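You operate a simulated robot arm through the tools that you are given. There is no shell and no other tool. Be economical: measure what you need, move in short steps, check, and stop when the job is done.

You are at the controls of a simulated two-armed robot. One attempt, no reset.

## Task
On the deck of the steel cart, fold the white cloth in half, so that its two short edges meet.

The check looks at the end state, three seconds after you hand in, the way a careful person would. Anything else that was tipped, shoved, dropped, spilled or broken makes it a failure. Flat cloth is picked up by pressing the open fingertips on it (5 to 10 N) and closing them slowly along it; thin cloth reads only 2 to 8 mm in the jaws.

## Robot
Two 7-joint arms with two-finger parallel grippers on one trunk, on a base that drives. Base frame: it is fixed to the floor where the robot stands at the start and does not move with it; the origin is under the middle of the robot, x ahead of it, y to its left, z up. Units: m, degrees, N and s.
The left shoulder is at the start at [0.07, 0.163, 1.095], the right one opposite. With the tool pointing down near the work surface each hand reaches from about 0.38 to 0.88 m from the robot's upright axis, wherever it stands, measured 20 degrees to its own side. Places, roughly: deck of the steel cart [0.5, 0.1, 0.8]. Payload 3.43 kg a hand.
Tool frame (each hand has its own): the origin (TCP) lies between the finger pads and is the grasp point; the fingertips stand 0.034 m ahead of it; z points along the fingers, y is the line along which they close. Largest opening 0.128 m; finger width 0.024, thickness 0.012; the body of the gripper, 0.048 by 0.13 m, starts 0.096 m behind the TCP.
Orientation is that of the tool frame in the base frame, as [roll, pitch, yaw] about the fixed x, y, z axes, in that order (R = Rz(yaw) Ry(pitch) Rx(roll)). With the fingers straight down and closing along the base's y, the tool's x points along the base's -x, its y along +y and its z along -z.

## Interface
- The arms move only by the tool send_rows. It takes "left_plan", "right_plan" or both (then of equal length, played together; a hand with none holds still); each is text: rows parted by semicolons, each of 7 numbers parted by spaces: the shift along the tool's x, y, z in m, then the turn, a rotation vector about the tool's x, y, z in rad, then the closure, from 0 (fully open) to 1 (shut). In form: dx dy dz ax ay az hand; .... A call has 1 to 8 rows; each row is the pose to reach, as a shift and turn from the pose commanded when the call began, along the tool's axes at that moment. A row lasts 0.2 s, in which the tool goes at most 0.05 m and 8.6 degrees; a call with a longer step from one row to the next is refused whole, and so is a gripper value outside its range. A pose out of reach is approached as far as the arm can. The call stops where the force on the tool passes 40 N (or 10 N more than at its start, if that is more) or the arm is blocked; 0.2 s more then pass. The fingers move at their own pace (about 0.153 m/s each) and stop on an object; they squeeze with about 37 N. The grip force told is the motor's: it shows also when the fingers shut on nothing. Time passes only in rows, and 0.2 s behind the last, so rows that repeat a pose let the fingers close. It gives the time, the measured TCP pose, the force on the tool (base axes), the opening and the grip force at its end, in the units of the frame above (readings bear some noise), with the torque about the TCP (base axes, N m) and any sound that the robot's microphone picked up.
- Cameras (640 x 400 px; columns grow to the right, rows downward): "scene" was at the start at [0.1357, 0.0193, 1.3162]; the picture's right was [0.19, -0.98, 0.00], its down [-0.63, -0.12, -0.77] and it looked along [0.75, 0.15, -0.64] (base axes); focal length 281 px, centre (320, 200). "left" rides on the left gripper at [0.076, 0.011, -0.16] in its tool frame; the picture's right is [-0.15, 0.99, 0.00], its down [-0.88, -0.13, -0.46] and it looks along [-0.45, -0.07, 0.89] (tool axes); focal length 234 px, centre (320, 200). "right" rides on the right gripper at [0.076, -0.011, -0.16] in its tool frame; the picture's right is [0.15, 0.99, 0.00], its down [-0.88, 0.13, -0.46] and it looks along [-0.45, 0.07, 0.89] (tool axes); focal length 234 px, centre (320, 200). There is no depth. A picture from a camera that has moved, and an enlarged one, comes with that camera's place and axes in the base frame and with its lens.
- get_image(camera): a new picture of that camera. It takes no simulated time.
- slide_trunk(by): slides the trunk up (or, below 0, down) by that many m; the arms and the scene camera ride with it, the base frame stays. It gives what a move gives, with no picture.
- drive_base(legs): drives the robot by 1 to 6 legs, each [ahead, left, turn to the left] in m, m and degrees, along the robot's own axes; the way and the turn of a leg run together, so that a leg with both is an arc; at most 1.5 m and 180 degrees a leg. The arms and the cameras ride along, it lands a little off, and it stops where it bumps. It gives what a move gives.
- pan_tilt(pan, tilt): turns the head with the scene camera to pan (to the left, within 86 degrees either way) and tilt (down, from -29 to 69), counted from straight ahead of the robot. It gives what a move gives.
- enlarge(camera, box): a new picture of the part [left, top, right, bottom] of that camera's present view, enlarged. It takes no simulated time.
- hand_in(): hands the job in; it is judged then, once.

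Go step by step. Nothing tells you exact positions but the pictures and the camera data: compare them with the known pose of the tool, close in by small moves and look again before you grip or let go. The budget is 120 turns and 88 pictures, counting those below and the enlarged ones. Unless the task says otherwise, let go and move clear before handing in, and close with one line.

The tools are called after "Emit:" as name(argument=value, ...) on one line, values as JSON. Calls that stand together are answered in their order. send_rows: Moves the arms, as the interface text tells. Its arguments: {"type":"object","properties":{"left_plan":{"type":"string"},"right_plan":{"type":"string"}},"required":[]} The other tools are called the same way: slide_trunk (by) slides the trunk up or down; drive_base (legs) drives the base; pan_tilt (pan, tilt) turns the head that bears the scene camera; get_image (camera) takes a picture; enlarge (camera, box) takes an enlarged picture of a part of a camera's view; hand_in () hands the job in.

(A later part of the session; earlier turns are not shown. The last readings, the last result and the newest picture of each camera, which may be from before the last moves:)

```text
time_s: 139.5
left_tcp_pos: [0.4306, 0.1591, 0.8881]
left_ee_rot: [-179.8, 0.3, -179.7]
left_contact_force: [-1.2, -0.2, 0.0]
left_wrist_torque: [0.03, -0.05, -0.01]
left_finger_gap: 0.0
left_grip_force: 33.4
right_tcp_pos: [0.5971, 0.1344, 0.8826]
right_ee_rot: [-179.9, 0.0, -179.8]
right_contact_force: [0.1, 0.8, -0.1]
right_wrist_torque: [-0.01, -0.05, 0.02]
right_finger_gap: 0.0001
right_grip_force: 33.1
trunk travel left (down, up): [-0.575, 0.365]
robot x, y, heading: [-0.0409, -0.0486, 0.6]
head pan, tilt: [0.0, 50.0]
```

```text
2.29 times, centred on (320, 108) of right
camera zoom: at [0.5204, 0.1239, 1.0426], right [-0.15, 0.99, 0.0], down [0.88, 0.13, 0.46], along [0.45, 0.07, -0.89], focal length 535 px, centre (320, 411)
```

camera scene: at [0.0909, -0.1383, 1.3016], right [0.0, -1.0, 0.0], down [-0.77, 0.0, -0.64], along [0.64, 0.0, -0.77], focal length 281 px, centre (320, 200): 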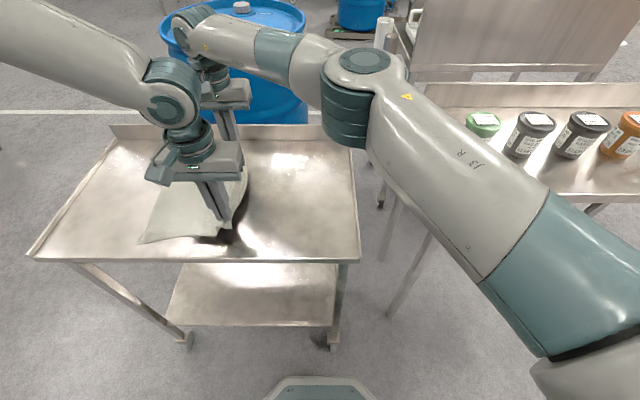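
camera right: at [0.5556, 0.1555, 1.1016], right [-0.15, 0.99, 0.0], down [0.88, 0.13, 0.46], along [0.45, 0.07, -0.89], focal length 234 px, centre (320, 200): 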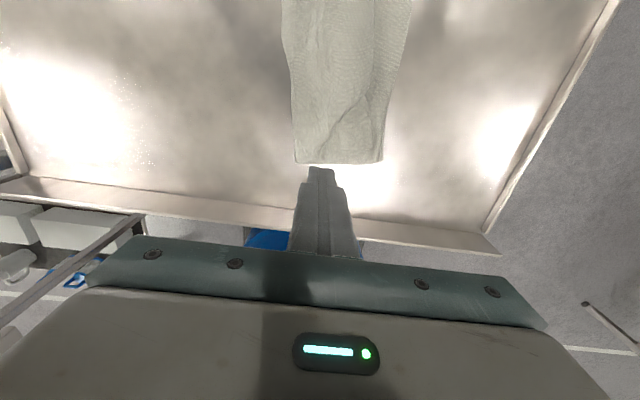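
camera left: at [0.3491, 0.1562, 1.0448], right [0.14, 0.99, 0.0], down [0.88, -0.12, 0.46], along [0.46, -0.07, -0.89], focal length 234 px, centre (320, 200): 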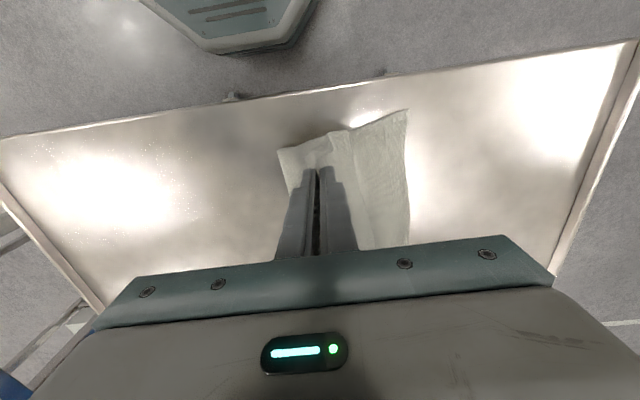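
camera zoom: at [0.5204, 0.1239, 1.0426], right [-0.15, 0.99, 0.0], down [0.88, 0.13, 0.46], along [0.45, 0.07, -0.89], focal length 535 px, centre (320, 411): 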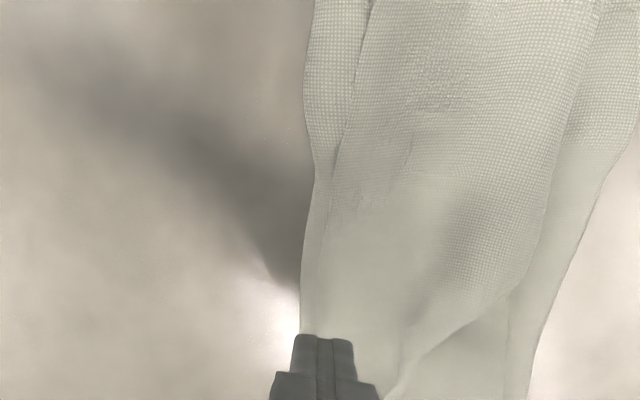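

The near end is back: tail edge y≈0.137, crest ≈0.21, fixed edge ≈0.249. I'll grip the tail near its edge with light pressure so only the top layer is gathered.

Emit:
send_rows(left_plan="0 0.004 0 0 0 0 0.766; 0 0.006 0.015 0 0 0 0.766; 0 0.006 0.03 0 0 0 0.766; 0 0.006 0.04 0 0 0 0.766; 0 0.006 0.044 0 0 0 0.766; 0 0.006 0.047 0 0 0 0.766; 0 0.006 0.049 0 0 0 0.766; 0 0.006 0.049 0 0 0 0.766", right_plan="-0.012 0.013 0 0 0 0 0.766; -0.023 0.028 0.01 0 0 0 0.766; -0.023 0.028 0.025 0 0 0 0.766; -0.023 0.028 0.035 0 0 0 0.766; -0.023 0.028 0.039 0 0 0 0.766; -0.023 0.028 0.041 0 0 0 0.766; -0.023 0.028 0.043 0 0 0 0.766; -0.023 0.028 0.043 0 0 0 0.766")

```text
time_s: 141.3
left_tcp_pos: [0.4308, 0.1653, 0.8375]
left_ee_rot: [-179.8, 0.4, -179.7]
left_contact_force: [-1.0, 1.7, 11.6]
left_wrist_torque: [0.06, 0.11, 0.01]
left_finger_gap: 0.0302
left_grip_force: 0.5
right_tcp_pos: [0.6212, 0.1631, 0.8416]
right_ee_rot: [179.8, 0.1, -179.9]
right_contact_force: [0.4, 1.1, -0.6]
right_wrist_torque: [0.01, 0.01, 0.0]
right_finger_gap: 0.0298
right_grip_force: 0.1
trunk travel left (down, up): [-0.575, 0.365]
robot x, y, heading: [-0.0434, -0.0473, 0.3]
head pan, tilt: [0.0, 50.0]
```

Emit:
send_rows(left_plan="0 0 -0.001 0 0 0 0.766; 0 0 -0.001 0 0 0 0.766; 0 0 -0.001 0 0 0 0.82; 0 0 -0.001 0 0 0 0.87; 0 0 -0.001 0 0 0 0.92; 0 0 -0.001 0 0 0 0.97; 0 0 -0.001 0 0 0 1; 0 0 -0.001 0 0 0 1", right_plan="0 0 0.002 0 0 0 0.766; 0 0 0.003 0 0 0 0.766; 0 0 0.003 0 0 0 0.82; 0 0 0.003 0 0 0 0.87; 0 0 0.003 0 0 0 0.92; 0 0 0.003 0 0 0 0.97; 0 0 0.003 0 0 0 1; 0 0 0.003 0 0 0 1")

```text
time_s: 143.1
left_tcp_pos: [0.4317, 0.1648, 0.8388]
left_ee_rot: [-179.8, 0.3, -179.7]
left_contact_force: [1.8, 0.0, 3.0]
left_wrist_torque: [0.0, -0.04, 0.01]
left_finger_gap: 0.0022
left_grip_force: 37.3
right_tcp_pos: [0.6208, 0.1634, 0.8386]
right_ee_rot: [-179.9, 0.0, -179.9]
right_contact_force: [-1.7, -0.3, 3.1]
right_wrist_torque: [0.0, 0.04, 0.0]
right_finger_gap: 0.0025
right_grip_force: 37.2
trunk travel left (down, up): [-0.575, 0.365]
robot x, y, heading: [-0.0392, -0.0519, 0.4]
head pan, tilt: [0.0, 50.0]
```

Emit:
send_rows(left_plan="0 0 -0.015 0 0 0 1; 0 0 -0.03 0 0 0 1; 0 0 -0.05 0 0 0 1; 0 0 -0.07 0 0 0 1; 0 0 -0.07 0 0 0 1", right_plan="0 0 -0.015 0 0 0 1; 0 0 -0.03 0 0 0 1; 0 0 -0.05 0 0 0 1; 0 0 -0.07 0 0 0 1; 0 0 -0.07 0 0 0 1")

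Emit:
enlarge(camera="scene", box=[120, 110, 300, 260])

Emit:
get_image(camera="left")

```text
time_s: 144.3
left_tcp_pos: [0.4311, 0.1659, 0.9099]
left_ee_rot: [-179.8, 0.2, -179.6]
left_contact_force: [1.9, -0.2, 0.4]
left_wrist_torque: [-0.01, -0.01, -0.03]
left_finger_gap: 0.0022
left_grip_force: 36.6
right_tcp_pos: [0.6218, 0.1635, 0.9079]
right_ee_rot: [180.0, -0.1, -179.8]
right_contact_force: [-2.5, 0.7, 0.5]
right_wrist_torque: [-0.03, 0.08, 0.07]
right_finger_gap: 0.0026
right_grip_force: 36.4
trunk travel left (down, up): [-0.575, 0.365]
robot x, y, heading: [-0.0405, -0.0494, -0.0]
head pan, tilt: [0.0, 50.0]
```

```text
2.67 times, centred on (210, 185) of scene
camera zoom: at [0.0912, -0.0445, 1.3015], right [0.0, -1.0, 0.0], down [-0.77, 0.0, -0.64], along [0.64, 0.0, -0.77], focal length 749 px, centre (613, 240)
```

zoom: 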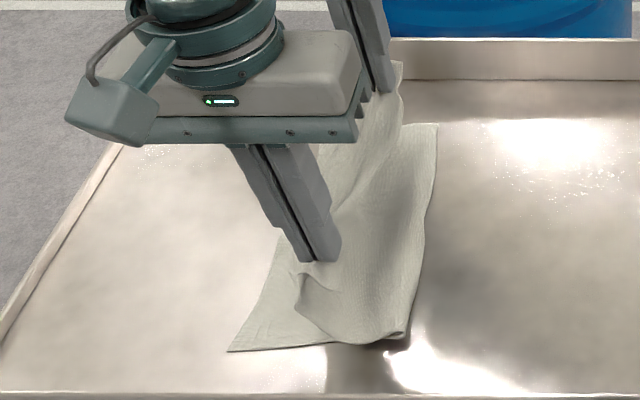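

```text
12 pictures are left
camera left: at [0.3542, 0.1774, 1.0695], right [0.14, 0.99, 0.0], down [0.88, -0.12, 0.46], along [0.45, -0.07, -0.89], focal length 234 px, centre (320, 200)
```

left: 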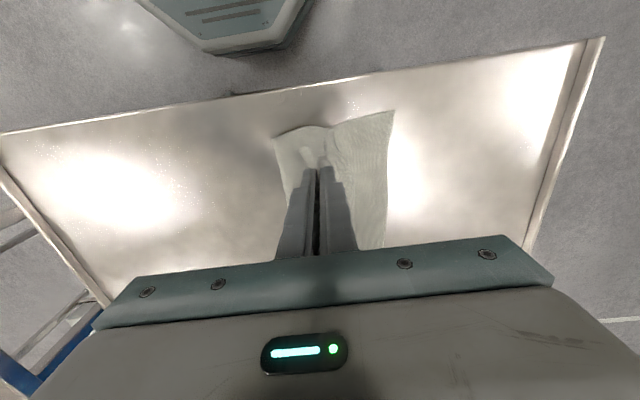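

Now only the tail's strip is held, and the rest hangs as a loose loop with its slack on the left. I'll carry it back to the right and low to lay the crease further right, then return on a taut arc.

Emit:
send_rows(left_plan="0 0 -0.015 0 0 0 1; 0 0 -0.03 0 0 0 1", right_plan="0 0 -0.015 0 0 0 1; 0 0 -0.03 0 0 0 1")

Emit:
drive_base(legs=[[0, -0.165, 0]])

Emit:
send_rows(left_plan="0 0 0.02 0 0 0 1; 0 0 0.04 0 0 0 1; 0 0 0.055 0 0 0 1; 0 0 0.055 0 0 0 1", right_plan="0 0 0.02 0 0 0 1; 0 0 0.04 0 0 0 1; 0 0 0.055 0 0 0 1; 0 0 0.055 0 0 0 1")

Emit:
enlarge(camera="scene", box=[100, 110, 320, 270])

```text
time_s: 144.9
left_tcp_pos: [0.4295, 0.1653, 0.9402]
left_ee_rot: [-179.8, 0.2, -179.8]
left_contact_force: [1.9, -0.3, 0.4]
left_wrist_torque: [-0.02, -0.07, -0.02]
left_finger_gap: 0.0019
left_grip_force: 37.0
right_tcp_pos: [0.6212, 0.1626, 0.9386]
right_ee_rot: [-180.0, 0.1, -179.7]
right_contact_force: [-1.3, 0.0, -0.2]
right_wrist_torque: [0.01, 0.04, 0.03]
right_finger_gap: 0.0024
right_grip_force: 37.1
trunk travel left (down, up): [-0.575, 0.365]
robot x, y, heading: [-0.0431, -0.048, 0.0]
head pan, tilt: [0.0, 50.0]
```

```text
time_s: 146.3
left_tcp_pos: [0.4306, 0.0009, 0.9389]
left_ee_rot: [-179.8, 0.2, -179.8]
left_contact_force: [2.4, -0.6, 0.2]
left_wrist_torque: [-0.03, -0.03, 0.0]
left_finger_gap: 0.0021
left_grip_force: 36.7
right_tcp_pos: [0.6223, -0.0032, 0.9377]
right_ee_rot: [180.0, 0.0, -180.0]
right_contact_force: [-1.1, 0.5, -0.2]
right_wrist_torque: [-0.01, 0.03, 0.02]
right_finger_gap: 0.0024
right_grip_force: 36.9
trunk travel left (down, up): [-0.575, 0.365]
robot x, y, heading: [-0.0381, -0.2109, 0.1]
head pan, tilt: [0.0, 50.0]
```

```text
time_s: 147.3
left_tcp_pos: [0.4299, 0.0003, 0.8848]
left_ee_rot: [-179.7, 0.2, -179.8]
left_contact_force: [2.0, 0.6, -0.4]
left_wrist_torque: [0.0, -0.05, 0.03]
left_finger_gap: 0.0022
left_grip_force: 36.3
right_tcp_pos: [0.6226, -0.0028, 0.8826]
right_ee_rot: [179.9, 0.0, -179.9]
right_contact_force: [-1.5, 0.2, 0.0]
right_wrist_torque: [0.0, 0.05, 0.01]
right_finger_gap: 0.0025
right_grip_force: 36.9
trunk travel left (down, up): [-0.575, 0.365]
robot x, y, heading: [-0.0388, -0.2106, -0.1]
head pan, tilt: [0.0, 50.0]
```

```text
2.50 times, centred on (210, 190) of scene
camera zoom: at [0.0905, -0.2084, 1.3017], right [0.0, -1.0, 0.0], down [-0.77, 0.0, -0.64], along [0.64, 0.0, -0.77], focal length 702 px, centre (595, 225)
```

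zoom: 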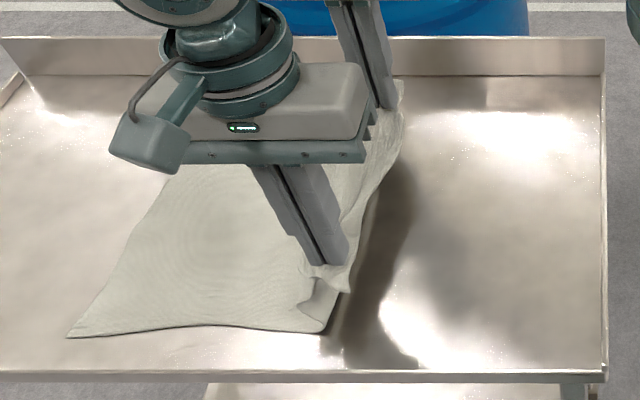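

The bottom is laid out flat with its fixed edge at about y 0.225, and only a short ~3 cm tail hangs at the pinch. Now the taut arc back over.

Emit:
send_rows(left_plan="0 0 -0.02 0 0 0 1; 0 0 -0.04 0 0 0 1", right_plan="0 0 -0.02 0 0 0 1; 0 0 -0.04 0 0 0 1")

Emit:
drive_base(legs=[[0, 0.045, 0]])

Emit:
send_rows(left_plan="0 0 -0.012 0 0 0 1; 0 0 -0.022 0 0 0 1", right_plan="0 0 -0.012 0 0 0 1; 0 0 -0.022 0 0 0 1")

Emit:
drive_base(legs=[[0, 0.045, 0]])

Emit:
send_rows(left_plan="0 0 0.014 0 0 0 1; 0 0 0.027 0 0 0 1", right_plan="0 0 0.014 0 0 0 1; 0 0 0.027 0 0 0 1")

Emit:
drive_base(legs=[[0, 0.04, 0]])

Emit:
send_rows(left_plan="0 0 0.018 0 0 0 1; 0 0 0.035 0 0 0 1", right_plan="0 0 0.018 0 0 0 1; 0 0 0.035 0 0 0 1")

Emit:
enlarge(camera="scene", box=[100, 110, 320, 270])

```text
time_s: 147.9
left_tcp_pos: [0.4296, -0.0003, 0.9249]
left_ee_rot: [-179.8, 0.4, -180.0]
left_contact_force: [2.0, -0.5, -1.0]
left_wrist_torque: [-0.03, -0.12, 0.02]
left_finger_gap: 0.0022
left_grip_force: 36.3
right_tcp_pos: [0.6212, -0.0017, 0.9244]
right_ee_rot: [180.0, 0.0, -179.9]
right_contact_force: [-1.4, 0.6, -0.6]
right_wrist_torque: [-0.02, 0.07, -0.04]
right_finger_gap: 0.0025
right_grip_force: 36.6
trunk travel left (down, up): [-0.575, 0.365]
robot x, y, heading: [-0.0407, -0.2102, 0.2]
head pan, tilt: [0.0, 50.0]
```

```text
time_s: 148.8
left_tcp_pos: [0.4321, 0.0458, 0.9252]
left_ee_rot: [-179.8, 0.3, -179.9]
left_contact_force: [1.5, 0.1, -0.1]
left_wrist_torque: [0.0, -0.06, 0.04]
left_finger_gap: 0.0023
left_grip_force: 37.1
right_tcp_pos: [0.6229, 0.0416, 0.9236]
right_ee_rot: [180.0, 0.0, -180.0]
right_contact_force: [-0.6, 0.2, -0.2]
right_wrist_torque: [-0.05, 0.0, 0.0]
right_finger_gap: 0.0027
right_grip_force: 37.4
trunk travel left (down, up): [-0.575, 0.365]
robot x, y, heading: [-0.0402, -0.1683, 0.1]
head pan, tilt: [0.0, 50.0]
```

```text
time_s: 149.4
left_tcp_pos: [0.4303, 0.0446, 0.947]
left_ee_rot: [-179.7, 0.3, -179.8]
left_contact_force: [1.6, -0.2, -0.2]
left_wrist_torque: [-0.02, -0.07, -0.01]
left_finger_gap: 0.0021
left_grip_force: 36.3
right_tcp_pos: [0.6226, 0.0444, 0.9452]
right_ee_rot: [-179.9, 0.1, 180.0]
right_contact_force: [-1.6, 1.0, 0.1]
right_wrist_torque: [-0.05, 0.05, 0.02]
right_finger_gap: 0.0024
right_grip_force: 37.2
trunk travel left (down, up): [-0.575, 0.365]
robot x, y, heading: [-0.0368, -0.1648, 0.2]
head pan, tilt: [0.0, 50.0]
```

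```text
time_s: 150.3
left_tcp_pos: [0.4302, 0.0884, 0.9467]
left_ee_rot: [-179.7, 0.3, -179.8]
left_contact_force: [2.5, 0.8, 1.3]
left_wrist_torque: [-0.01, -0.09, 0.04]
left_finger_gap: 0.0018
left_grip_force: 36.9
right_tcp_pos: [0.6227, 0.0869, 0.9445]
right_ee_rot: [179.9, -0.1, 179.9]
right_contact_force: [-3.2, 0.4, 0.8]
right_wrist_torque: [0.01, 0.08, 0.01]
right_finger_gap: 0.0023
right_grip_force: 37.4
trunk travel left (down, up): [-0.575, 0.365]
robot x, y, heading: [-0.0393, -0.1227, 0.0]
head pan, tilt: [0.0, 50.0]
```

```text
time_s: 150.9
left_tcp_pos: [0.4323, 0.0897, 0.9199]
left_ee_rot: [-179.7, 0.3, -179.8]
left_contact_force: [1.5, 0.4, 0.3]
left_wrist_torque: [-0.01, -0.02, -0.02]
left_finger_gap: 0.0021
left_grip_force: 36.7
right_tcp_pos: [0.6232, 0.087, 0.9187]
right_ee_rot: [-180.0, -0.1, 179.9]
right_contact_force: [-1.8, 0.8, -1.0]
right_wrist_torque: [0.0, 0.08, 0.05]
right_finger_gap: 0.0022
right_grip_force: 37.2
trunk travel left (down, up): [-0.575, 0.365]
robot x, y, heading: [-0.0356, -0.1215, 0.0]
head pan, tilt: [0.0, 50.0]
```

```text
time_s: 151.8
left_tcp_pos: [0.4324, 0.1269, 0.922]
left_ee_rot: [-179.9, 0.3, -180.0]
left_contact_force: [1.6, 0.3, -0.3]
left_wrist_torque: [-0.01, -0.07, -0.01]
left_finger_gap: 0.0022
left_grip_force: 37.2
right_tcp_pos: [0.6248, 0.1234, 0.9193]
right_ee_rot: [180.0, 0.0, 179.9]
right_contact_force: [-1.9, -0.9, -0.6]
right_wrist_torque: [-0.01, 0.05, -0.01]
right_finger_gap: 0.0025
right_grip_force: 37.1
trunk travel left (down, up): [-0.575, 0.365]
robot x, y, heading: [-0.039, -0.0836, -0.0]
head pan, tilt: [0.0, 50.0]
```

```text
time_s: 152.4
left_tcp_pos: [0.433, 0.1272, 0.8852]
left_ee_rot: [-179.6, 0.3, -179.9]
left_contact_force: [1.0, -0.5, 0.0]
left_wrist_torque: [-0.01, 0.0, 0.01]
left_finger_gap: 0.0019
left_grip_force: 36.8
right_tcp_pos: [0.6249, 0.1259, 0.8818]
right_ee_rot: [179.9, -0.1, 179.8]
right_contact_force: [-0.5, -0.3, -0.3]
right_wrist_torque: [0.0, 0.04, 0.02]
right_finger_gap: 0.0021
right_grip_force: 37.4
trunk travel left (down, up): [-0.575, 0.365]
robot x, y, heading: [-0.0371, -0.0856, 0.1]
head pan, tilt: [0.0, 50.0]
```

```text
2.50 times, centred on (210, 190) of scene
camera zoom: at [0.0916, -0.0795, 1.3016], right [0.0, -1.0, 0.0], down [-0.77, 0.0, -0.64], along [0.64, 0.0, -0.77], focal length 702 px, centre (595, 225)
```

zoom: 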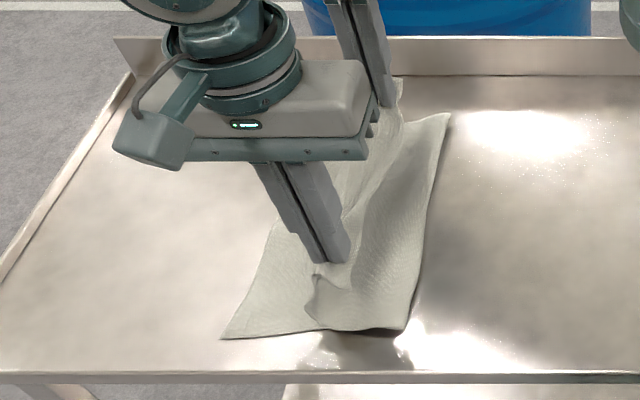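

The crease sits at about 0.077 with the fixed edge at 0.225, and the ideal crease is 0.058. I'll relay the bottom further right once more, lower this time, and return on a slightly smaller arc.

Emit:
drive_base(legs=[[0, -0.15, 0]])

Emit:
send_rows(left_plan="0 0 0.015 0 0 0 1; 0 0 0.03 0 0 0 1; 0 0 0.03 0 0 0 1; 0 0 0 0 0 0 1; 0 0 -0.03 0 0 0 1", right_plan="0 0 0.015 0 0 0 1; 0 0 0.03 0 0 0 1; 0 0 0.03 0 0 0 1; 0 0 0 0 0 0 1; 0 0 -0.03 0 0 0 1")

Emit:
drive_base(legs=[[0, 0.07, 0]])

Emit:
send_rows(left_plan="0 0 -0.015 0 0 0 1; 0 0 -0.015 0 0 0 1", right_plan="0 0 -0.015 0 0 0 1; 0 0 -0.015 0 0 0 1")

Emit:
drive_base(legs=[[0, 0.06, 0]])

Emit:
send_rows(left_plan="0 0 0.02 0 0 0 1; 0 0 0.04 0 0 0 1", right_plan="0 0 0.02 0 0 0 1; 0 0 0.04 0 0 0 1")

Emit:
drive_base(legs=[[0, 0.045, 0]])

Emit:
enlarge(camera="scene", box=[100, 110, 320, 270])

```text
time_s: 153.8
left_tcp_pos: [0.4332, -0.0209, 0.8856]
left_ee_rot: [-179.8, 0.3, 179.9]
left_contact_force: [1.2, 0.5, -0.2]
left_wrist_torque: [0.03, -0.02, -0.02]
left_finger_gap: 0.002
left_grip_force: 37.0
right_tcp_pos: [0.6231, -0.0214, 0.8834]
right_ee_rot: [180.0, 0.0, 179.9]
right_contact_force: [-0.5, 0.3, 0.5]
right_wrist_torque: [0.0, 0.07, 0.01]
right_finger_gap: 0.0024
right_grip_force: 37.0
trunk travel left (down, up): [-0.575, 0.365]
robot x, y, heading: [-0.0377, -0.2332, 0.0]
head pan, tilt: [0.0, 50.0]
```

```text
time_s: 155.0
left_tcp_pos: [0.4312, -0.0204, 0.9149]
left_ee_rot: [-179.7, 0.3, 180.0]
left_contact_force: [0.6, 0.3, -0.6]
left_wrist_torque: [-0.01, -0.03, 0.03]
left_finger_gap: 0.0023
left_grip_force: 37.4
right_tcp_pos: [0.6218, -0.0207, 0.9153]
right_ee_rot: [180.0, 0.0, 179.9]
right_contact_force: [-1.5, -0.2, -0.1]
right_wrist_torque: [0.0, -0.01, 0.02]
right_finger_gap: 0.0021
right_grip_force: 36.9
trunk travel left (down, up): [-0.575, 0.365]
robot x, y, heading: [-0.0394, -0.2293, 0.0]
head pan, tilt: [0.0, 50.0]
```

```text
time_s: 156.0
left_tcp_pos: [0.4325, 0.0483, 0.9139]
left_ee_rot: [-179.6, 0.2, -180.0]
left_contact_force: [0.0, 0.3, 0.1]
left_wrist_torque: [-0.07, -0.02, 0.02]
left_finger_gap: 0.0019
left_grip_force: 37.1
right_tcp_pos: [0.6239, 0.0502, 0.9138]
right_ee_rot: [179.9, 0.0, 179.9]
right_contact_force: [-0.1, -0.7, 0.3]
right_wrist_torque: [-0.04, 0.02, 0.02]
right_finger_gap: 0.0025
right_grip_force: 37.9
trunk travel left (down, up): [-0.575, 0.365]
robot x, y, heading: [-0.0385, -0.1639, 0.0]
head pan, tilt: [0.0, 50.0]
```

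```text
time_s: 156.6
left_tcp_pos: [0.4327, 0.0491, 0.9289]
left_ee_rot: [-179.7, 0.2, 179.9]
left_contact_force: [1.0, -0.1, 1.5]
left_wrist_torque: [-0.02, 0.03, 0.05]
left_finger_gap: 0.0023
left_grip_force: 36.9
right_tcp_pos: [0.6237, 0.0495, 0.9282]
right_ee_rot: [180.0, -0.1, 179.8]
right_contact_force: [0.0, 0.1, 0.1]
right_wrist_torque: [-0.03, 0.04, 0.02]
right_finger_gap: 0.0025
right_grip_force: 36.9
trunk travel left (down, up): [-0.575, 0.365]
robot x, y, heading: [-0.0373, -0.1617, 0.1]
head pan, tilt: [0.0, 50.0]
```

```text
time_s: 157.6
left_tcp_pos: [0.4324, 0.1062, 0.9295]
left_ee_rot: [-179.8, 0.3, 180.0]
left_contact_force: [0.4, -0.6, 0.1]
left_wrist_torque: [-0.03, -0.01, 0.01]
left_finger_gap: 0.0022
left_grip_force: 36.7
right_tcp_pos: [0.6235, 0.107, 0.9294]
right_ee_rot: [180.0, -0.1, 179.7]
right_contact_force: [-1.5, 0.5, -0.2]
right_wrist_torque: [-0.04, 0.02, 0.02]
right_finger_gap: 0.0023
right_grip_force: 36.9
trunk travel left (down, up): [-0.575, 0.365]
robot x, y, heading: [-0.0364, -0.1019, -0.1]
head pan, tilt: [0.0, 50.0]
```

```text
time_s: 158.2
left_tcp_pos: [0.4333, 0.1065, 0.8888]
left_ee_rot: [-179.7, 0.2, 179.8]
left_contact_force: [1.0, 0.6, -0.6]
left_wrist_torque: [-0.01, -0.06, -0.01]
left_finger_gap: 0.0021
left_grip_force: 36.7
right_tcp_pos: [0.6249, 0.1068, 0.8883]
right_ee_rot: [179.9, -0.2, 179.7]
right_contact_force: [-1.0, -0.3, 0.1]
right_wrist_torque: [-0.01, -0.01, 0.05]
right_finger_gap: 0.0021
right_grip_force: 37.1
trunk travel left (down, up): [-0.575, 0.365]
robot x, y, heading: [-0.0365, -0.103, -0.0]
head pan, tilt: [0.0, 50.0]
```

```text
time_s: 159.1
left_tcp_pos: [0.4338, 0.1506, 0.8898]
left_ee_rot: [-179.8, 0.3, 179.7]
left_contact_force: [0.8, -0.7, -0.5]
left_wrist_torque: [-0.04, 0.0, -0.01]
left_finger_gap: 0.0021
left_grip_force: 36.6
right_tcp_pos: [0.6251, 0.1505, 0.8901]
right_ee_rot: [180.0, 0.0, 179.7]
right_contact_force: [-0.2, 0.4, 0.4]
right_wrist_torque: [-0.01, 0.02, 0.03]
right_finger_gap: 0.0022
right_grip_force: 37.2
trunk travel left (down, up): [-0.575, 0.365]
robot x, y, heading: [-0.0399, -0.0575, -0.4]
head pan, tilt: [0.0, 50.0]
```

```text
2.50 times, centred on (210, 190) of scene
camera zoom: at [0.0911, -0.0555, 1.3017], right [0.0, -1.0, 0.0], down [-0.77, 0.0, -0.64], along [0.64, 0.0, -0.77], focal length 702 px, centre (595, 225)
```

zoom: 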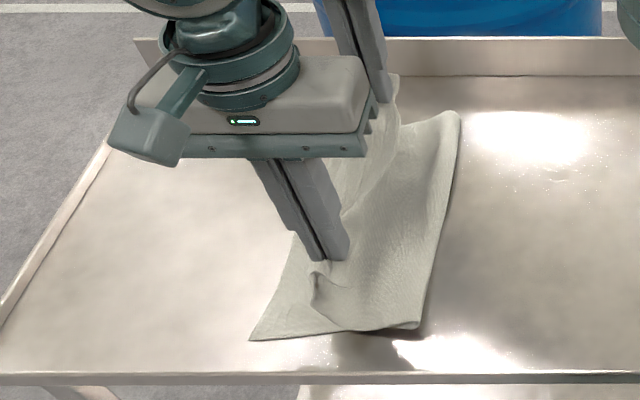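

The crease is about 0.085 now. I'll land here, slightly further left, and open. Next I'll unroll the short tail with one hand pinning the crease right behind it.

Emit:
drive_base(legs=[[0, 0.015, 0]])

Emit:
send_rows(left_plan="0 0 0.015 0 0 0 1; 0 0 0.03 0 0 0 1; 0 0 0.044 0 0 0 1; 0 0 0.048 0 0 0 1; 0 0 0.046 0 0 0 0.93; 0 0 0.044 0 0 0 0.86; 0 0 0.042 0 0 0 0.78; 0 0 0.042 0 0 0 0.78", right_plan="0 0 0.015 0 0 0 1; 0 0 0.03 0 0 0 1; 0 0 0.044 0 0 0 1; 0 0 0.048 0 0 0 1; 0 0 0.046 0 0 0 0.93; 0 0 0.044 0 0 0 0.86; 0 0 0.042 0 0 0 0.78; 0 0 0.042 0 0 0 0.78")

Emit:
send_rows(left_plan="0 0 -0.03 0 0 0 0.78; 0 0 -0.06 0 0 0 0.78; 0 0.03 -0.09 0 0 0 1; 0 0.07 -0.1 0 0 0 1; 0 0.11 -0.1 0 0 0 1; 0 0.15 -0.1 0 0 0 1", right_plan="0 0 -0.03 0 0 0 0.78; 0 0 -0.06 0 0 0 0.78; 0 0 -0.09 0 0 0 1; 0 -0.03 -0.1 0 0 0 1; 0 -0.06 -0.1 0 0 0 1; 0 -0.07 -0.1 0 0 0 1")

Emit:
enlarge(camera="scene", box=[160, 130, 280, 250])

```text
time_s: 159.8
left_tcp_pos: [0.4322, 0.1643, 0.889]
left_ee_rot: [-179.7, 0.3, 179.9]
left_contact_force: [1.4, -1.1, -0.2]
left_wrist_torque: [0.02, 0.0, 0.02]
left_finger_gap: 0.0023
left_grip_force: 36.6
right_tcp_pos: [0.6238, 0.1634, 0.8903]
right_ee_rot: [179.8, -0.1, 179.6]
right_contact_force: [-1.1, -0.3, 0.1]
right_wrist_torque: [0.04, 0.05, 0.01]
right_finger_gap: 0.0025
right_grip_force: 37.0
trunk travel left (down, up): [-0.575, 0.365]
robot x, y, heading: [-0.0385, -0.0442, -0.4]
head pan, tilt: [0.0, 50.0]
```

```text
time_s: 161.6
left_tcp_pos: [0.4335, 0.1635, 0.8476]
left_ee_rot: [-179.8, 0.3, 179.9]
left_contact_force: [0.9, -0.3, -0.3]
left_wrist_torque: [-0.01, -0.02, 0.01]
left_finger_gap: 0.0279
left_grip_force: 0.0
right_tcp_pos: [0.6245, 0.1622, 0.8463]
right_ee_rot: [180.0, 0.0, 179.6]
right_contact_force: [-0.3, -0.7, 0.1]
right_wrist_torque: [0.04, -0.01, -0.01]
right_finger_gap: 0.0284
right_grip_force: 0.1
trunk travel left (down, up): [-0.575, 0.365]
robot x, y, heading: [-0.0377, -0.0452, -0.3]
head pan, tilt: [0.0, 50.0]
```

```text
time_s: 163.0
left_tcp_pos: [0.4327, 0.315, 0.9466]
left_ee_rot: [-179.7, 0.4, 179.9]
left_contact_force: [0.4, -0.1, 1.2]
left_wrist_torque: [-0.07, -0.03, -0.01]
left_finger_gap: 0.0
left_grip_force: 32.8
right_tcp_pos: [0.6227, 0.0953, 0.9477]
right_ee_rot: [-179.9, -0.1, 179.7]
right_contact_force: [0.1, -0.4, 0.1]
right_wrist_torque: [-0.03, -0.04, -0.03]
right_finger_gap: 0.0
right_grip_force: 32.8
trunk travel left (down, up): [-0.575, 0.365]
robot x, y, heading: [-0.0388, -0.0471, -0.2]
head pan, tilt: [0.0, 50.0]
```

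```text
3.33 times, centred on (220, 190) of scene
camera zoom: at [0.09, -0.0394, 1.3018], right [0.0, -1.0, 0.0], down [-0.77, 0.0, -0.64], along [0.64, 0.0, -0.77], focal length 936 px, centre (653, 233)
```

zoom: 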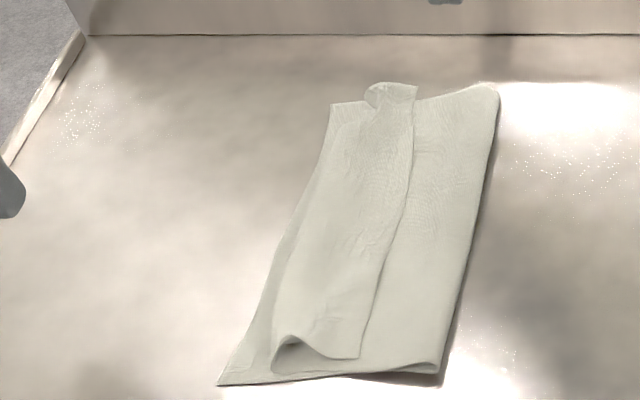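

A very clear view. Near side: fixed edge 0.226, crest 0.194, tail edge 0.14. Far side: 0.212, 0.186, 0.149. Unrolled, the edges should nearly meet. New idea: set one hand's closed fingers astride the tail edge, press, and open them, so one finger pushes the tail +y while the other holds the body. Left hand goes first.

Emit:
send_rows(left_plan="0 -0.045 0 0 0 0 1; 0 -0.09 0 0 0 0 1; 0 -0.135 0 0 0 0 1; 0 -0.174 0.01 0 0 0 1; 0 -0.174 0.045 0 0 0 1; 0 -0.174 0.08 0 0 0 1; 0 -0.174 0.098 0 0 0 1; 0 -0.174 0.102 0 0 0 1")

Emit:
enlarge(camera="left", box=[220, 90, 420, 215])

```text
time_s: 164.8
left_tcp_pos: [0.4337, 0.1417, 0.8447]
left_ee_rot: [-179.7, 0.3, 179.8]
left_contact_force: [-0.4, -0.2, 0.6]
left_wrist_torque: [-0.02, 0.03, 0.0]
left_finger_gap: 0.0
left_grip_force: 33.4
right_tcp_pos: [0.6235, 0.0933, 0.9476]
right_ee_rot: [-180.0, 0.0, 179.6]
right_contact_force: [0.0, 0.1, -1.4]
right_wrist_torque: [-0.01, -0.02, 0.03]
right_finger_gap: 0.0
right_grip_force: 32.4
trunk travel left (down, up): [-0.575, 0.365]
robot x, y, heading: [-0.0407, -0.04, -0.5]
head pan, tilt: [0.0, 50.0]
```

```text
3.20 times, centred on (320, 152) of left
camera zoom: at [0.3569, 0.1534, 1.0052], right [0.15, 0.99, 0.0], down [0.88, -0.13, 0.46], along [0.46, -0.07, -0.89], focal length 749 px, centre (320, 352)
```

zoom: 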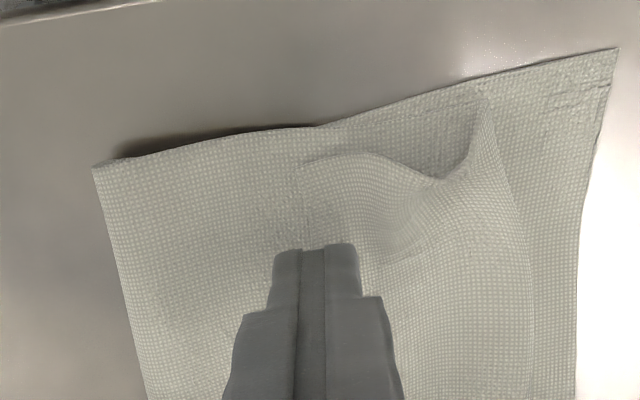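

The seam between the fingers is right at the tail edge. I'll shift 3 mm, press, then open while moving the hand with it so the outer finger stays put.

Emit:
send_rows(left_plan="0 -0.003 0.003 0 0 0 1; 0 -0.003 0.005 0 0 0 1; 0 -0.003 0.006 0 0 0 1; 0 -0.003 0.007 0 0 0 1; 0 -0.003 0.007 0 0 0 1")

```text
time_s: 166.0
left_tcp_pos: [0.4342, 0.1377, 0.8388]
left_ee_rot: [-179.7, 0.3, 179.8]
left_contact_force: [0.1, -0.1, 0.3]
left_wrist_torque: [0.0, -0.01, -0.03]
left_finger_gap: 0.0
left_grip_force: 33.3
right_tcp_pos: [0.6234, 0.0934, 0.9468]
right_ee_rot: [180.0, 0.1, 179.5]
right_contact_force: [-0.6, -0.2, -0.2]
right_wrist_torque: [0.0, 0.03, -0.03]
right_finger_gap: 0.0
right_grip_force: 33.4
trunk travel left (down, up): [-0.575, 0.365]
robot x, y, heading: [-0.0361, -0.0424, -0.4]
head pan, tilt: [0.0, 50.0]
```

Emit:
send_rows(left_plan="0 0 0.0015 0 0 0 1; 0 0 0.0025 0 0 0 1; 0 0.002 0.003 0 0 0 0.95; 0 0.01 0.003 0 0 0 0.82; 0 0.019 0.003 0 0 0 0.69; 0 0.028 0.003 0 0 0 0.56; 0 0.037 0.003 0 0 0 0.43; 0 0.044 0.003 0 0 0 0.32")

Emit:
enlarge(camera="left", box=[160, 70, 480, 270])

```text
time_s: 167.8
left_tcp_pos: [0.4345, 0.1801, 0.8362]
left_ee_rot: [-179.8, 0.5, 179.8]
left_contact_force: [-0.6, -3.1, 19.6]
left_wrist_torque: [0.95, 0.14, 0.02]
left_finger_gap: 0.0848
left_grip_force: 0.1
right_tcp_pos: [0.6224, 0.0919, 0.9484]
right_ee_rot: [179.9, 0.1, 179.6]
right_contact_force: [0.4, -0.1, 0.3]
right_wrist_torque: [-0.02, 0.0, 0.01]
right_finger_gap: 0.0002
right_grip_force: 32.5
trunk travel left (down, up): [-0.575, 0.365]
robot x, y, heading: [-0.0395, -0.0413, -0.0]
head pan, tilt: [0.0, 50.0]
```

```text
2.00 times, centred on (320, 170) of left
camera zoom: at [0.3559, 0.1921, 0.9968], right [0.15, 0.99, 0.0], down [0.88, -0.13, 0.46], along [0.46, -0.07, -0.89], focal length 468 px, centre (320, 260)
```

zoom: 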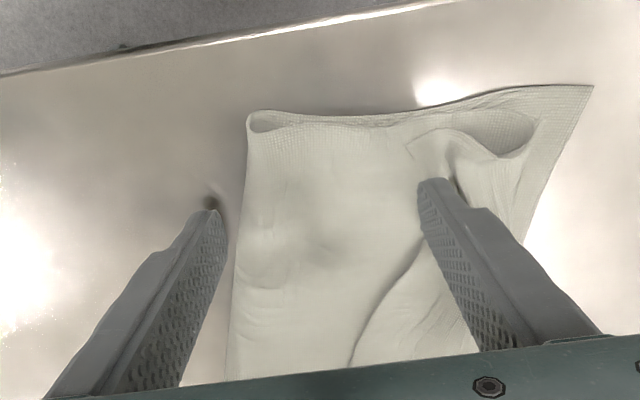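

The whole near end slid +y again because the force sat on the tail-side finger; it unrolled only ~2 cm. I'll retry with a slight tilt so the holding finger bears harder, astride the tail edge now at y≈0.215.

Emit:
send_rows(left_plan="0 0 -0.015 0 0 0 0.32; 0 0.01 -0.03 0 0 0 0.7; 0 0.022 -0.03 -0.03 0 0 1; 0 0.033 -0.03 -0.05 0 0 1; 0 0.033 -0.02 -0.05 0 0 1; 0 0.033 -0.01 -0.05 0 0 1; 0 0.033 -0.004 -0.05 0 0 1; 0 0.033 -0.002 -0.05 0 0 1")

Emit:
enlarge(camera="left", box=[200, 90, 440, 240])

```text
time_s: 169.6
left_tcp_pos: [0.4336, 0.2136, 0.8377]
left_ee_rot: [177.5, 0.3, 179.8]
left_contact_force: [1.2, -0.1, 0.6]
left_wrist_torque: [0.01, 0.0, 0.01]
left_finger_gap: 0.0
left_grip_force: 33.4
right_tcp_pos: [0.6235, 0.0949, 0.9472]
right_ee_rot: [179.9, 0.0, 179.6]
right_contact_force: [0.6, 0.4, -0.4]
right_wrist_torque: [0.02, -0.04, 0.01]
right_finger_gap: 0.0
right_grip_force: 33.5
trunk travel left (down, up): [-0.575, 0.365]
robot x, y, heading: [-0.0353, -0.0418, -0.1]
head pan, tilt: [0.0, 50.0]
```

```text
2.67 times, centred on (320, 165) of left
camera zoom: at [0.3561, 0.2179, 0.9976], right [0.15, 0.99, 0.05], down [0.88, -0.15, 0.45], along [0.46, -0.03, -0.89], focal length 624 px, centre (320, 293)
```

zoom: 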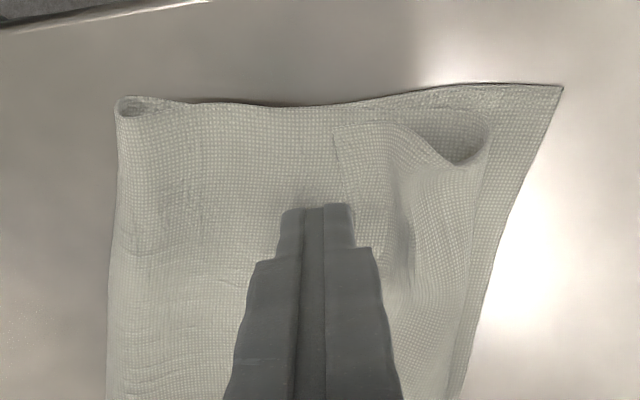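

The seam is about 1 cm short of the tail edge. I'll hop over, press, and check force.

Emit:
send_rows(left_plan="0 0.005 -0.008 0 0 0 1; 0 0.011 -0.004 0 0 0 1; 0 0.011 0 0 0 0 1; 0 0.011 0.0015 0 0 0 1; 0 0.011 0.0025 0 0 0 1; 0 0.011 0.0025 0 0 0 1")

```text
time_s: 171.0
left_tcp_pos: [0.4329, 0.2242, 0.8359]
left_ee_rot: [177.3, 0.5, 179.9]
left_contact_force: [0.9, 0.4, 12.0]
left_wrist_torque: [0.07, 0.03, -0.02]
left_finger_gap: 0.0
left_grip_force: 33.0
right_tcp_pos: [0.6236, 0.0936, 0.948]
right_ee_rot: [-180.0, 0.0, 179.6]
right_contact_force: [-1.0, 0.6, -0.7]
right_wrist_torque: [0.01, 0.01, 0.0]
right_finger_gap: 0.0001
right_grip_force: 32.6
trunk travel left (down, up): [-0.575, 0.365]
robot x, y, heading: [-0.039, -0.044, -0.5]
head pan, tilt: [0.0, 50.0]
```

Emit:
send_rows(left_plan="0 0.004 0 0 0 0 0.92; 0 0.009 -0.0003 0 0 0 0.84; 0 0.014 -0.0006 0 0 0 0.76; 0 0.019 -0.0008 0 0 0 0.68; 0 0.024 -0.001 0 0 0 0.6; 0 0.029 -0.0012 0 0 0 0.52; 0 0.034 -0.0014 0 0 0 0.44; 0 0.034 -0.0014 0 0 0 0.44")

Emit:
enlarge(camera="left", box=[160, 90, 480, 290])

```text
time_s: 172.8
left_tcp_pos: [0.4335, 0.2587, 0.8387]
left_ee_rot: [177.3, 0.3, 179.8]
left_contact_force: [-0.3, -1.0, 7.1]
left_wrist_torque: [-0.28, 0.03, -0.01]
left_finger_gap: 0.0723
left_grip_force: 0.5
right_tcp_pos: [0.624, 0.0932, 0.9475]
right_ee_rot: [179.9, 0.1, 179.6]
right_contact_force: [0.5, 0.5, 0.1]
right_wrist_torque: [0.0, 0.02, 0.01]
right_finger_gap: 0.0
right_grip_force: 33.1
trunk travel left (down, up): [-0.575, 0.365]
robot x, y, heading: [-0.0409, -0.0453, -0.4]
head pan, tilt: [0.0, 50.0]
```

```text
2.00 times, centred on (320, 190) of left
camera zoom: at [0.3559, 0.2628, 0.9985], right [0.15, 0.99, 0.05], down [0.88, -0.15, 0.45], along [0.46, -0.03, -0.89], focal length 468 px, centre (320, 220)
```

zoom: 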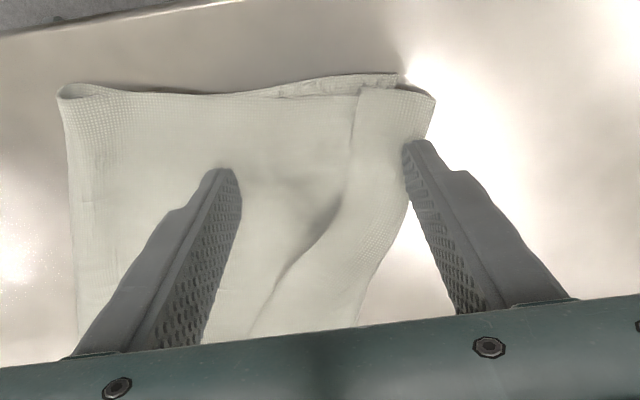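

That worked well: at the near end the top edge is now at y≈0.28 against the bottom edge at 0.296. I'll clear the left hand and do the same at the far end with the right hand.

Emit:
send_rows(left_plan="0 0 -0.02 0 0 0 0.44; 0 0 -0.05 0 0 0 0.44; 0 0.03 -0.08 0 0 0 0.44; 0 0.06 -0.1 0 0 0 1; 0 0.06 -0.1 0 0 0 1")

Emit:
drive_base(legs=[[0, 0.035, 0]])

Emit:
send_rows(right_plan="0 0.01 0.02 -0.03 0 0 1; 0 0.02 0.05 -0.05 0 0 1; 0 0.025 0.08 -0.05 0 0 1; 0 0.025 0.095 -0.05 0 0 1; 0 0.025 0.095 -0.05 0 0 1")

Emit:
enlarge(camera="right", box=[180, 40, 460, 215])

```text
time_s: 174.0
left_tcp_pos: [0.4355, 0.315, 0.9403]
left_ee_rot: [177.4, 0.3, 179.8]
left_contact_force: [-0.7, 0.0, -0.7]
left_wrist_torque: [-0.01, 0.01, 0.01]
left_finger_gap: 0.0
left_grip_force: 33.0
right_tcp_pos: [0.6237, 0.0933, 0.9479]
right_ee_rot: [179.8, 0.1, 179.6]
right_contact_force: [0.2, -0.7, 0.2]
right_wrist_torque: [0.03, -0.01, 0.03]
right_finger_gap: 0.0002
right_grip_force: 33.7
trunk travel left (down, up): [-0.575, 0.365]
robot x, y, heading: [-0.0389, -0.0454, -0.3]
head pan, tilt: [0.0, 50.0]
```

```text
time_s: 174.9
left_tcp_pos: [0.4352, 0.3474, 0.939]
left_ee_rot: [177.4, 0.2, 179.7]
left_contact_force: [0.3, 0.0, -0.4]
left_wrist_torque: [0.01, -0.02, 0.02]
left_finger_gap: 0.0
left_grip_force: 33.1
right_tcp_pos: [0.6241, 0.1267, 0.9473]
right_ee_rot: [179.8, 0.0, 179.4]
right_contact_force: [-1.0, 0.6, -0.4]
right_wrist_torque: [-0.01, -0.01, 0.01]
right_finger_gap: 0.0
right_grip_force: 33.3
trunk travel left (down, up): [-0.575, 0.365]
robot x, y, heading: [-0.0358, -0.008, -0.2]
head pan, tilt: [0.0, 50.0]
```

```text
time_s: 176.1
left_tcp_pos: [0.4355, 0.3494, 0.9394]
left_ee_rot: [177.4, 0.3, 179.7]
left_contact_force: [-0.4, 0.4, -0.2]
left_wrist_torque: [0.03, 0.02, 0.0]
left_finger_gap: 0.0
left_grip_force: 33.0
right_tcp_pos: [0.6248, 0.1515, 0.8534]
right_ee_rot: [177.1, 0.1, 179.5]
right_contact_force: [-0.6, 0.4, -0.3]
right_wrist_torque: [-0.02, -0.04, -0.01]
right_finger_gap: 0.0001
right_grip_force: 32.8
trunk travel left (down, up): [-0.575, 0.365]
robot x, y, heading: [-0.0383, -0.0099, -0.3]
head pan, tilt: [0.0, 50.0]
```

```text
2.29 times, centred on (320, 128) of right
camera zoom: at [0.5482, 0.134, 1.0112], right [-0.14, 0.99, 0.05], down [0.88, 0.1, 0.46], along [0.45, 0.11, -0.89], focal length 535 px, centre (320, 366)
```

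zoom: 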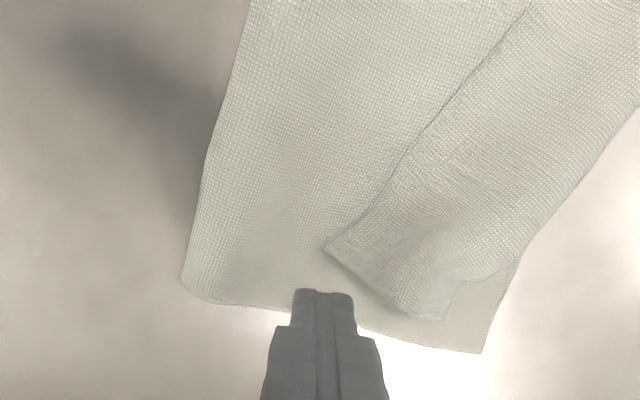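

Clear view of the far end: tail corner at (0.60, 0.154), bottom corner at (0.638, 0.229). I'll set the right fingers astride the tail edge near that corner and press.

Emit:
send_rows(right_plan="0.018 0.006 0 0 0 0 1; 0.036 0.0125 0.003 0 0 0 1; 0.036 0.0125 0.01 0 0 0 1; 0.036 0.0125 0.014 0 0 0 1; 0.036 0.0125 0.016 0 0 0 1; 0.036 0.0125 0.017 0 0 0 1; 0.036 0.0125 0.0175 0 0 0 1; 0.036 0.0125 0.0175 0 0 0 1")

```text
time_s: 177.9
left_tcp_pos: [0.4346, 0.3479, 0.9417]
left_ee_rot: [177.4, 0.4, 179.7]
left_contact_force: [0.2, 0.5, -0.8]
left_wrist_torque: [0.03, -0.01, -0.02]
left_finger_gap: 0.0
left_grip_force: 33.2
right_tcp_pos: [0.587, 0.1654, 0.837]
right_ee_rot: [177.0, 0.0, 179.6]
right_contact_force: [1.7, -0.3, 12.3]
right_wrist_torque: [0.11, -0.03, 0.0]
right_finger_gap: 0.0
right_grip_force: 33.2
trunk travel left (down, up): [-0.575, 0.365]
robot x, y, heading: [-0.0409, -0.0082, -0.5]
head pan, tilt: [0.0, 50.0]
```

12 N. Opening now.

Emit:
send_rows(right_plan="0 0.004 0 0 0 0 0.92; -0.001 0.009 -0.0003 0 0 0 0.84; -0.002 0.014 -0.0006 0 0 0 0.76; -0.004 0.019 -0.0008 0 0 0 0.68; -0.006 0.025 -0.001 0 0 0 0.6; -0.008 0.031 -0.0012 0 0 0 0.51; -0.01 0.037 -0.0014 0 0 0 0.42; -0.011 0.042 -0.0016 0 0 0 0.35")

Emit:
send_rows(right_plan="0 0 -0.02 0 0 0 0.35; 0 0 -0.05 0 0 0 0.35; 0 0 -0.09 0 0 0 0.35; 0 -0.04 -0.1 0.03 0 0 1; 0 -0.08 -0.1 0.05 0 0 1; 0 -0.12 -0.1 0.05 0 0 1")

Emit:
enlarge(camera="scene", box=[140, 130, 300, 250])

```text
time_s: 179.7
left_tcp_pos: [0.4357, 0.3488, 0.9392]
left_ee_rot: [177.4, 0.3, 179.7]
left_contact_force: [-0.3, -0.2, 0.2]
left_wrist_torque: [0.0, 0.01, 0.0]
left_finger_gap: 0.0001
left_grip_force: 33.2
right_tcp_pos: [0.5998, 0.2073, 0.8398]
right_ee_rot: [177.0, 0.0, 179.5]
right_contact_force: [0.6, -0.1, 0.7]
right_wrist_torque: [-0.02, 0.05, 0.03]
right_finger_gap: 0.0833
right_grip_force: 0.1
trunk travel left (down, up): [-0.575, 0.365]
robot x, y, heading: [-0.039, -0.0089, -0.7]
head pan, tilt: [0.0, 50.0]
```

```text
time_s: 181.1
left_tcp_pos: [0.4362, 0.3469, 0.9414]
left_ee_rot: [177.3, 0.3, 179.7]
left_contact_force: [-0.4, -0.8, -0.3]
left_wrist_torque: [0.02, -0.02, -0.02]
left_finger_gap: 0.0001
left_grip_force: 32.9
right_tcp_pos: [0.5974, 0.0813, 0.9326]
right_ee_rot: [179.9, 0.0, 179.6]
right_contact_force: [0.3, -0.5, 0.5]
right_wrist_torque: [0.0, -0.03, -0.02]
right_finger_gap: 0.0001
right_grip_force: 33.3
trunk travel left (down, up): [-0.575, 0.365]
robot x, y, heading: [-0.0347, -0.0105, -0.2]
head pan, tilt: [0.0, 50.0]
```

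```text
3.33 times, centred on (220, 190) of scene
camera zoom: at [0.0913, -0.0095, 1.3017], right [-0.01, -1.0, 0.0], down [-0.77, 0.01, -0.64], along [0.64, 0.0, -0.77], focal length 936 px, centre (653, 233)
```

zoom: 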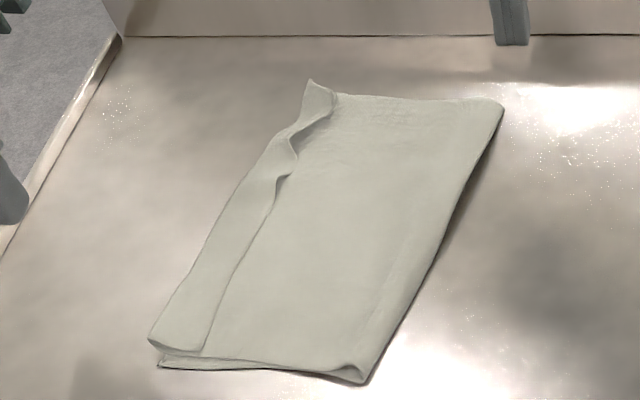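

That's now a proper half-fold with only a narrow turned-back hem. The edges agree to about 1 cm in the middle and far side, but the near corner is still 3 cm short. One more gentle opening nudge with the left hand there.

Emit:
send_rows(left_plan="0.005 -0.04 0 0 0 0 1; 0.012 -0.079 0.01 0 0 0 1; 0.012 -0.079 0.05 0 0 0 1; 0.012 -0.079 0.085 0 0 0 1; 0.012 -0.079 0.098 0 0 0 1; 0.012 -0.079 0.102 0 0 0 1; 0.012 -0.079 0.104 0 0 0 1; 0.012 -0.079 0.1045 0 0 0 1")

```text
time_s: 182.7
left_tcp_pos: [0.4264, 0.2718, 0.8369]
left_ee_rot: [177.4, 1.1, 179.7]
left_contact_force: [-4.4, -0.8, 29.5]
left_wrist_torque: [-0.04, 0.25, -0.03]
left_finger_gap: 0.0
left_grip_force: 33.1
right_tcp_pos: [0.5973, 0.0817, 0.9342]
right_ee_rot: [179.9, 0.1, 179.6]
right_contact_force: [0.2, 0.1, -0.3]
right_wrist_torque: [0.0, 0.03, -0.01]
right_finger_gap: 0.0001
right_grip_force: 33.3
trunk travel left (down, up): [-0.575, 0.365]
robot x, y, heading: [-0.037, -0.0095, -0.0]
head pan, tilt: [0.0, 50.0]
stopped in row 7 (left hand): the force on the tool passed its limit (the readings are from after the stop); the commanded pose is now the measured one
```

Pressed a bit hard (stopped at 29 N). I'll hop up, shift 5 mm, and land lighter.

Emit:
send_rows(left_plan="0 0 -0.008 0 0 0 1; 0 -0.005 -0.008 0 0 0 1; 0 -0.005 -0.004 0 0 0 1; 0 -0.005 -0.001 0 0 0 1; 0 -0.005 0 0 0 0 1; 0 -0.005 0 0 0 0 1")

```text
time_s: 184.1
left_tcp_pos: [0.4254, 0.269, 0.8372]
left_ee_rot: [177.2, 0.9, 179.8]
left_contact_force: [-0.6, 3.8, 30.6]
left_wrist_torque: [0.18, 0.14, -0.03]
left_finger_gap: 0.0001
left_grip_force: 33.6
right_tcp_pos: [0.5967, 0.0816, 0.9349]
right_ee_rot: [179.9, 0.1, 179.6]
right_contact_force: [-0.2, -0.6, -0.4]
right_wrist_torque: [0.0, 0.01, 0.02]
right_finger_gap: 0.0002
right_grip_force: 32.5
trunk travel left (down, up): [-0.575, 0.365]
robot x, y, heading: [-0.0391, -0.0073, -0.5]
head pan, tilt: [0.0, 50.0]
```

Emit:
send_rows(left_plan="0 0 -0.0015 0 0 0 1; 0 -0.001 -0.0018 0 0 0 1; 0 0.003 -0.0018 0 0 0 0.93; 0 0.007 -0.002 0 0 0 0.86; 0 0.011 -0.0022 0 0 0 0.79; 0 0.015 -0.0024 0 0 0 0.73; 0 0.015 -0.0024 0 0 0 0.73")

Emit:
send_rows(left_plan="0 0 -0.02 0 0 0 0.73; 0 0 -0.05 0 0 0 0.73; 0 0.03 -0.09 0 0 0 0.73; 0 0.07 -0.1 0 0 0 0.73; 0 0.11 -0.1 0 0 0 0.73; 0 0.14 -0.1 0 0 0 0.73")

Emit:
enlarge(camera="scene", box=[140, 130, 300, 250])

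```text
time_s: 185.7
left_tcp_pos: [0.4264, 0.2846, 0.8366]
left_ee_rot: [177.4, 0.7, 179.7]
left_contact_force: [0.1, -1.7, 5.5]
left_wrist_torque: [-0.22, 0.09, 0.01]
left_finger_gap: 0.0352
left_grip_force: 0.3
right_tcp_pos: [0.5975, 0.0808, 0.9328]
right_ee_rot: [179.8, 0.0, 179.5]
right_contact_force: [-0.6, -0.1, 0.6]
right_wrist_torque: [-0.02, 0.0, -0.04]
right_finger_gap: 0.0001
right_grip_force: 33.2
trunk travel left (down, up): [-0.575, 0.365]
robot x, y, heading: [-0.0401, -0.0065, -0.2]
head pan, tilt: [0.0, 50.0]
```

```text
time_s: 187.1
left_tcp_pos: [0.4247, 0.4222, 0.9429]
left_ee_rot: [177.5, 0.7, 179.6]
left_contact_force: [0.5, -0.2, -0.2]
left_wrist_torque: [0.01, 0.01, 0.02]
left_finger_gap: 0.0345
left_grip_force: 0.0
right_tcp_pos: [0.5963, 0.0821, 0.9322]
right_ee_rot: [180.0, 0.0, 179.5]
right_contact_force: [0.4, -0.7, -0.1]
right_wrist_torque: [-0.04, 0.02, 0.06]
right_finger_gap: 0.0
right_grip_force: 33.0
trunk travel left (down, up): [-0.575, 0.365]
robot x, y, heading: [-0.0382, -0.01, -0.2]
head pan, tilt: [0.0, 50.0]
```

```text
3.33 times, centred on (220, 190) of scene
camera zoom: at [0.0908, -0.0065, 1.3017], right [-0.01, -1.0, 0.0], down [-0.77, 0.0, -0.64], along [0.64, 0.0, -0.77], focal length 936 px, centre (653, 233)
```

zoom: 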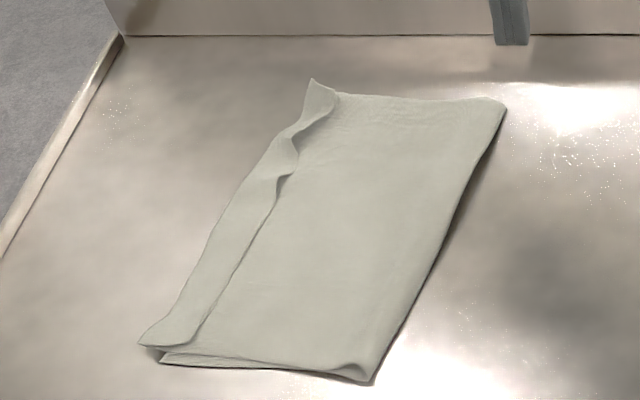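

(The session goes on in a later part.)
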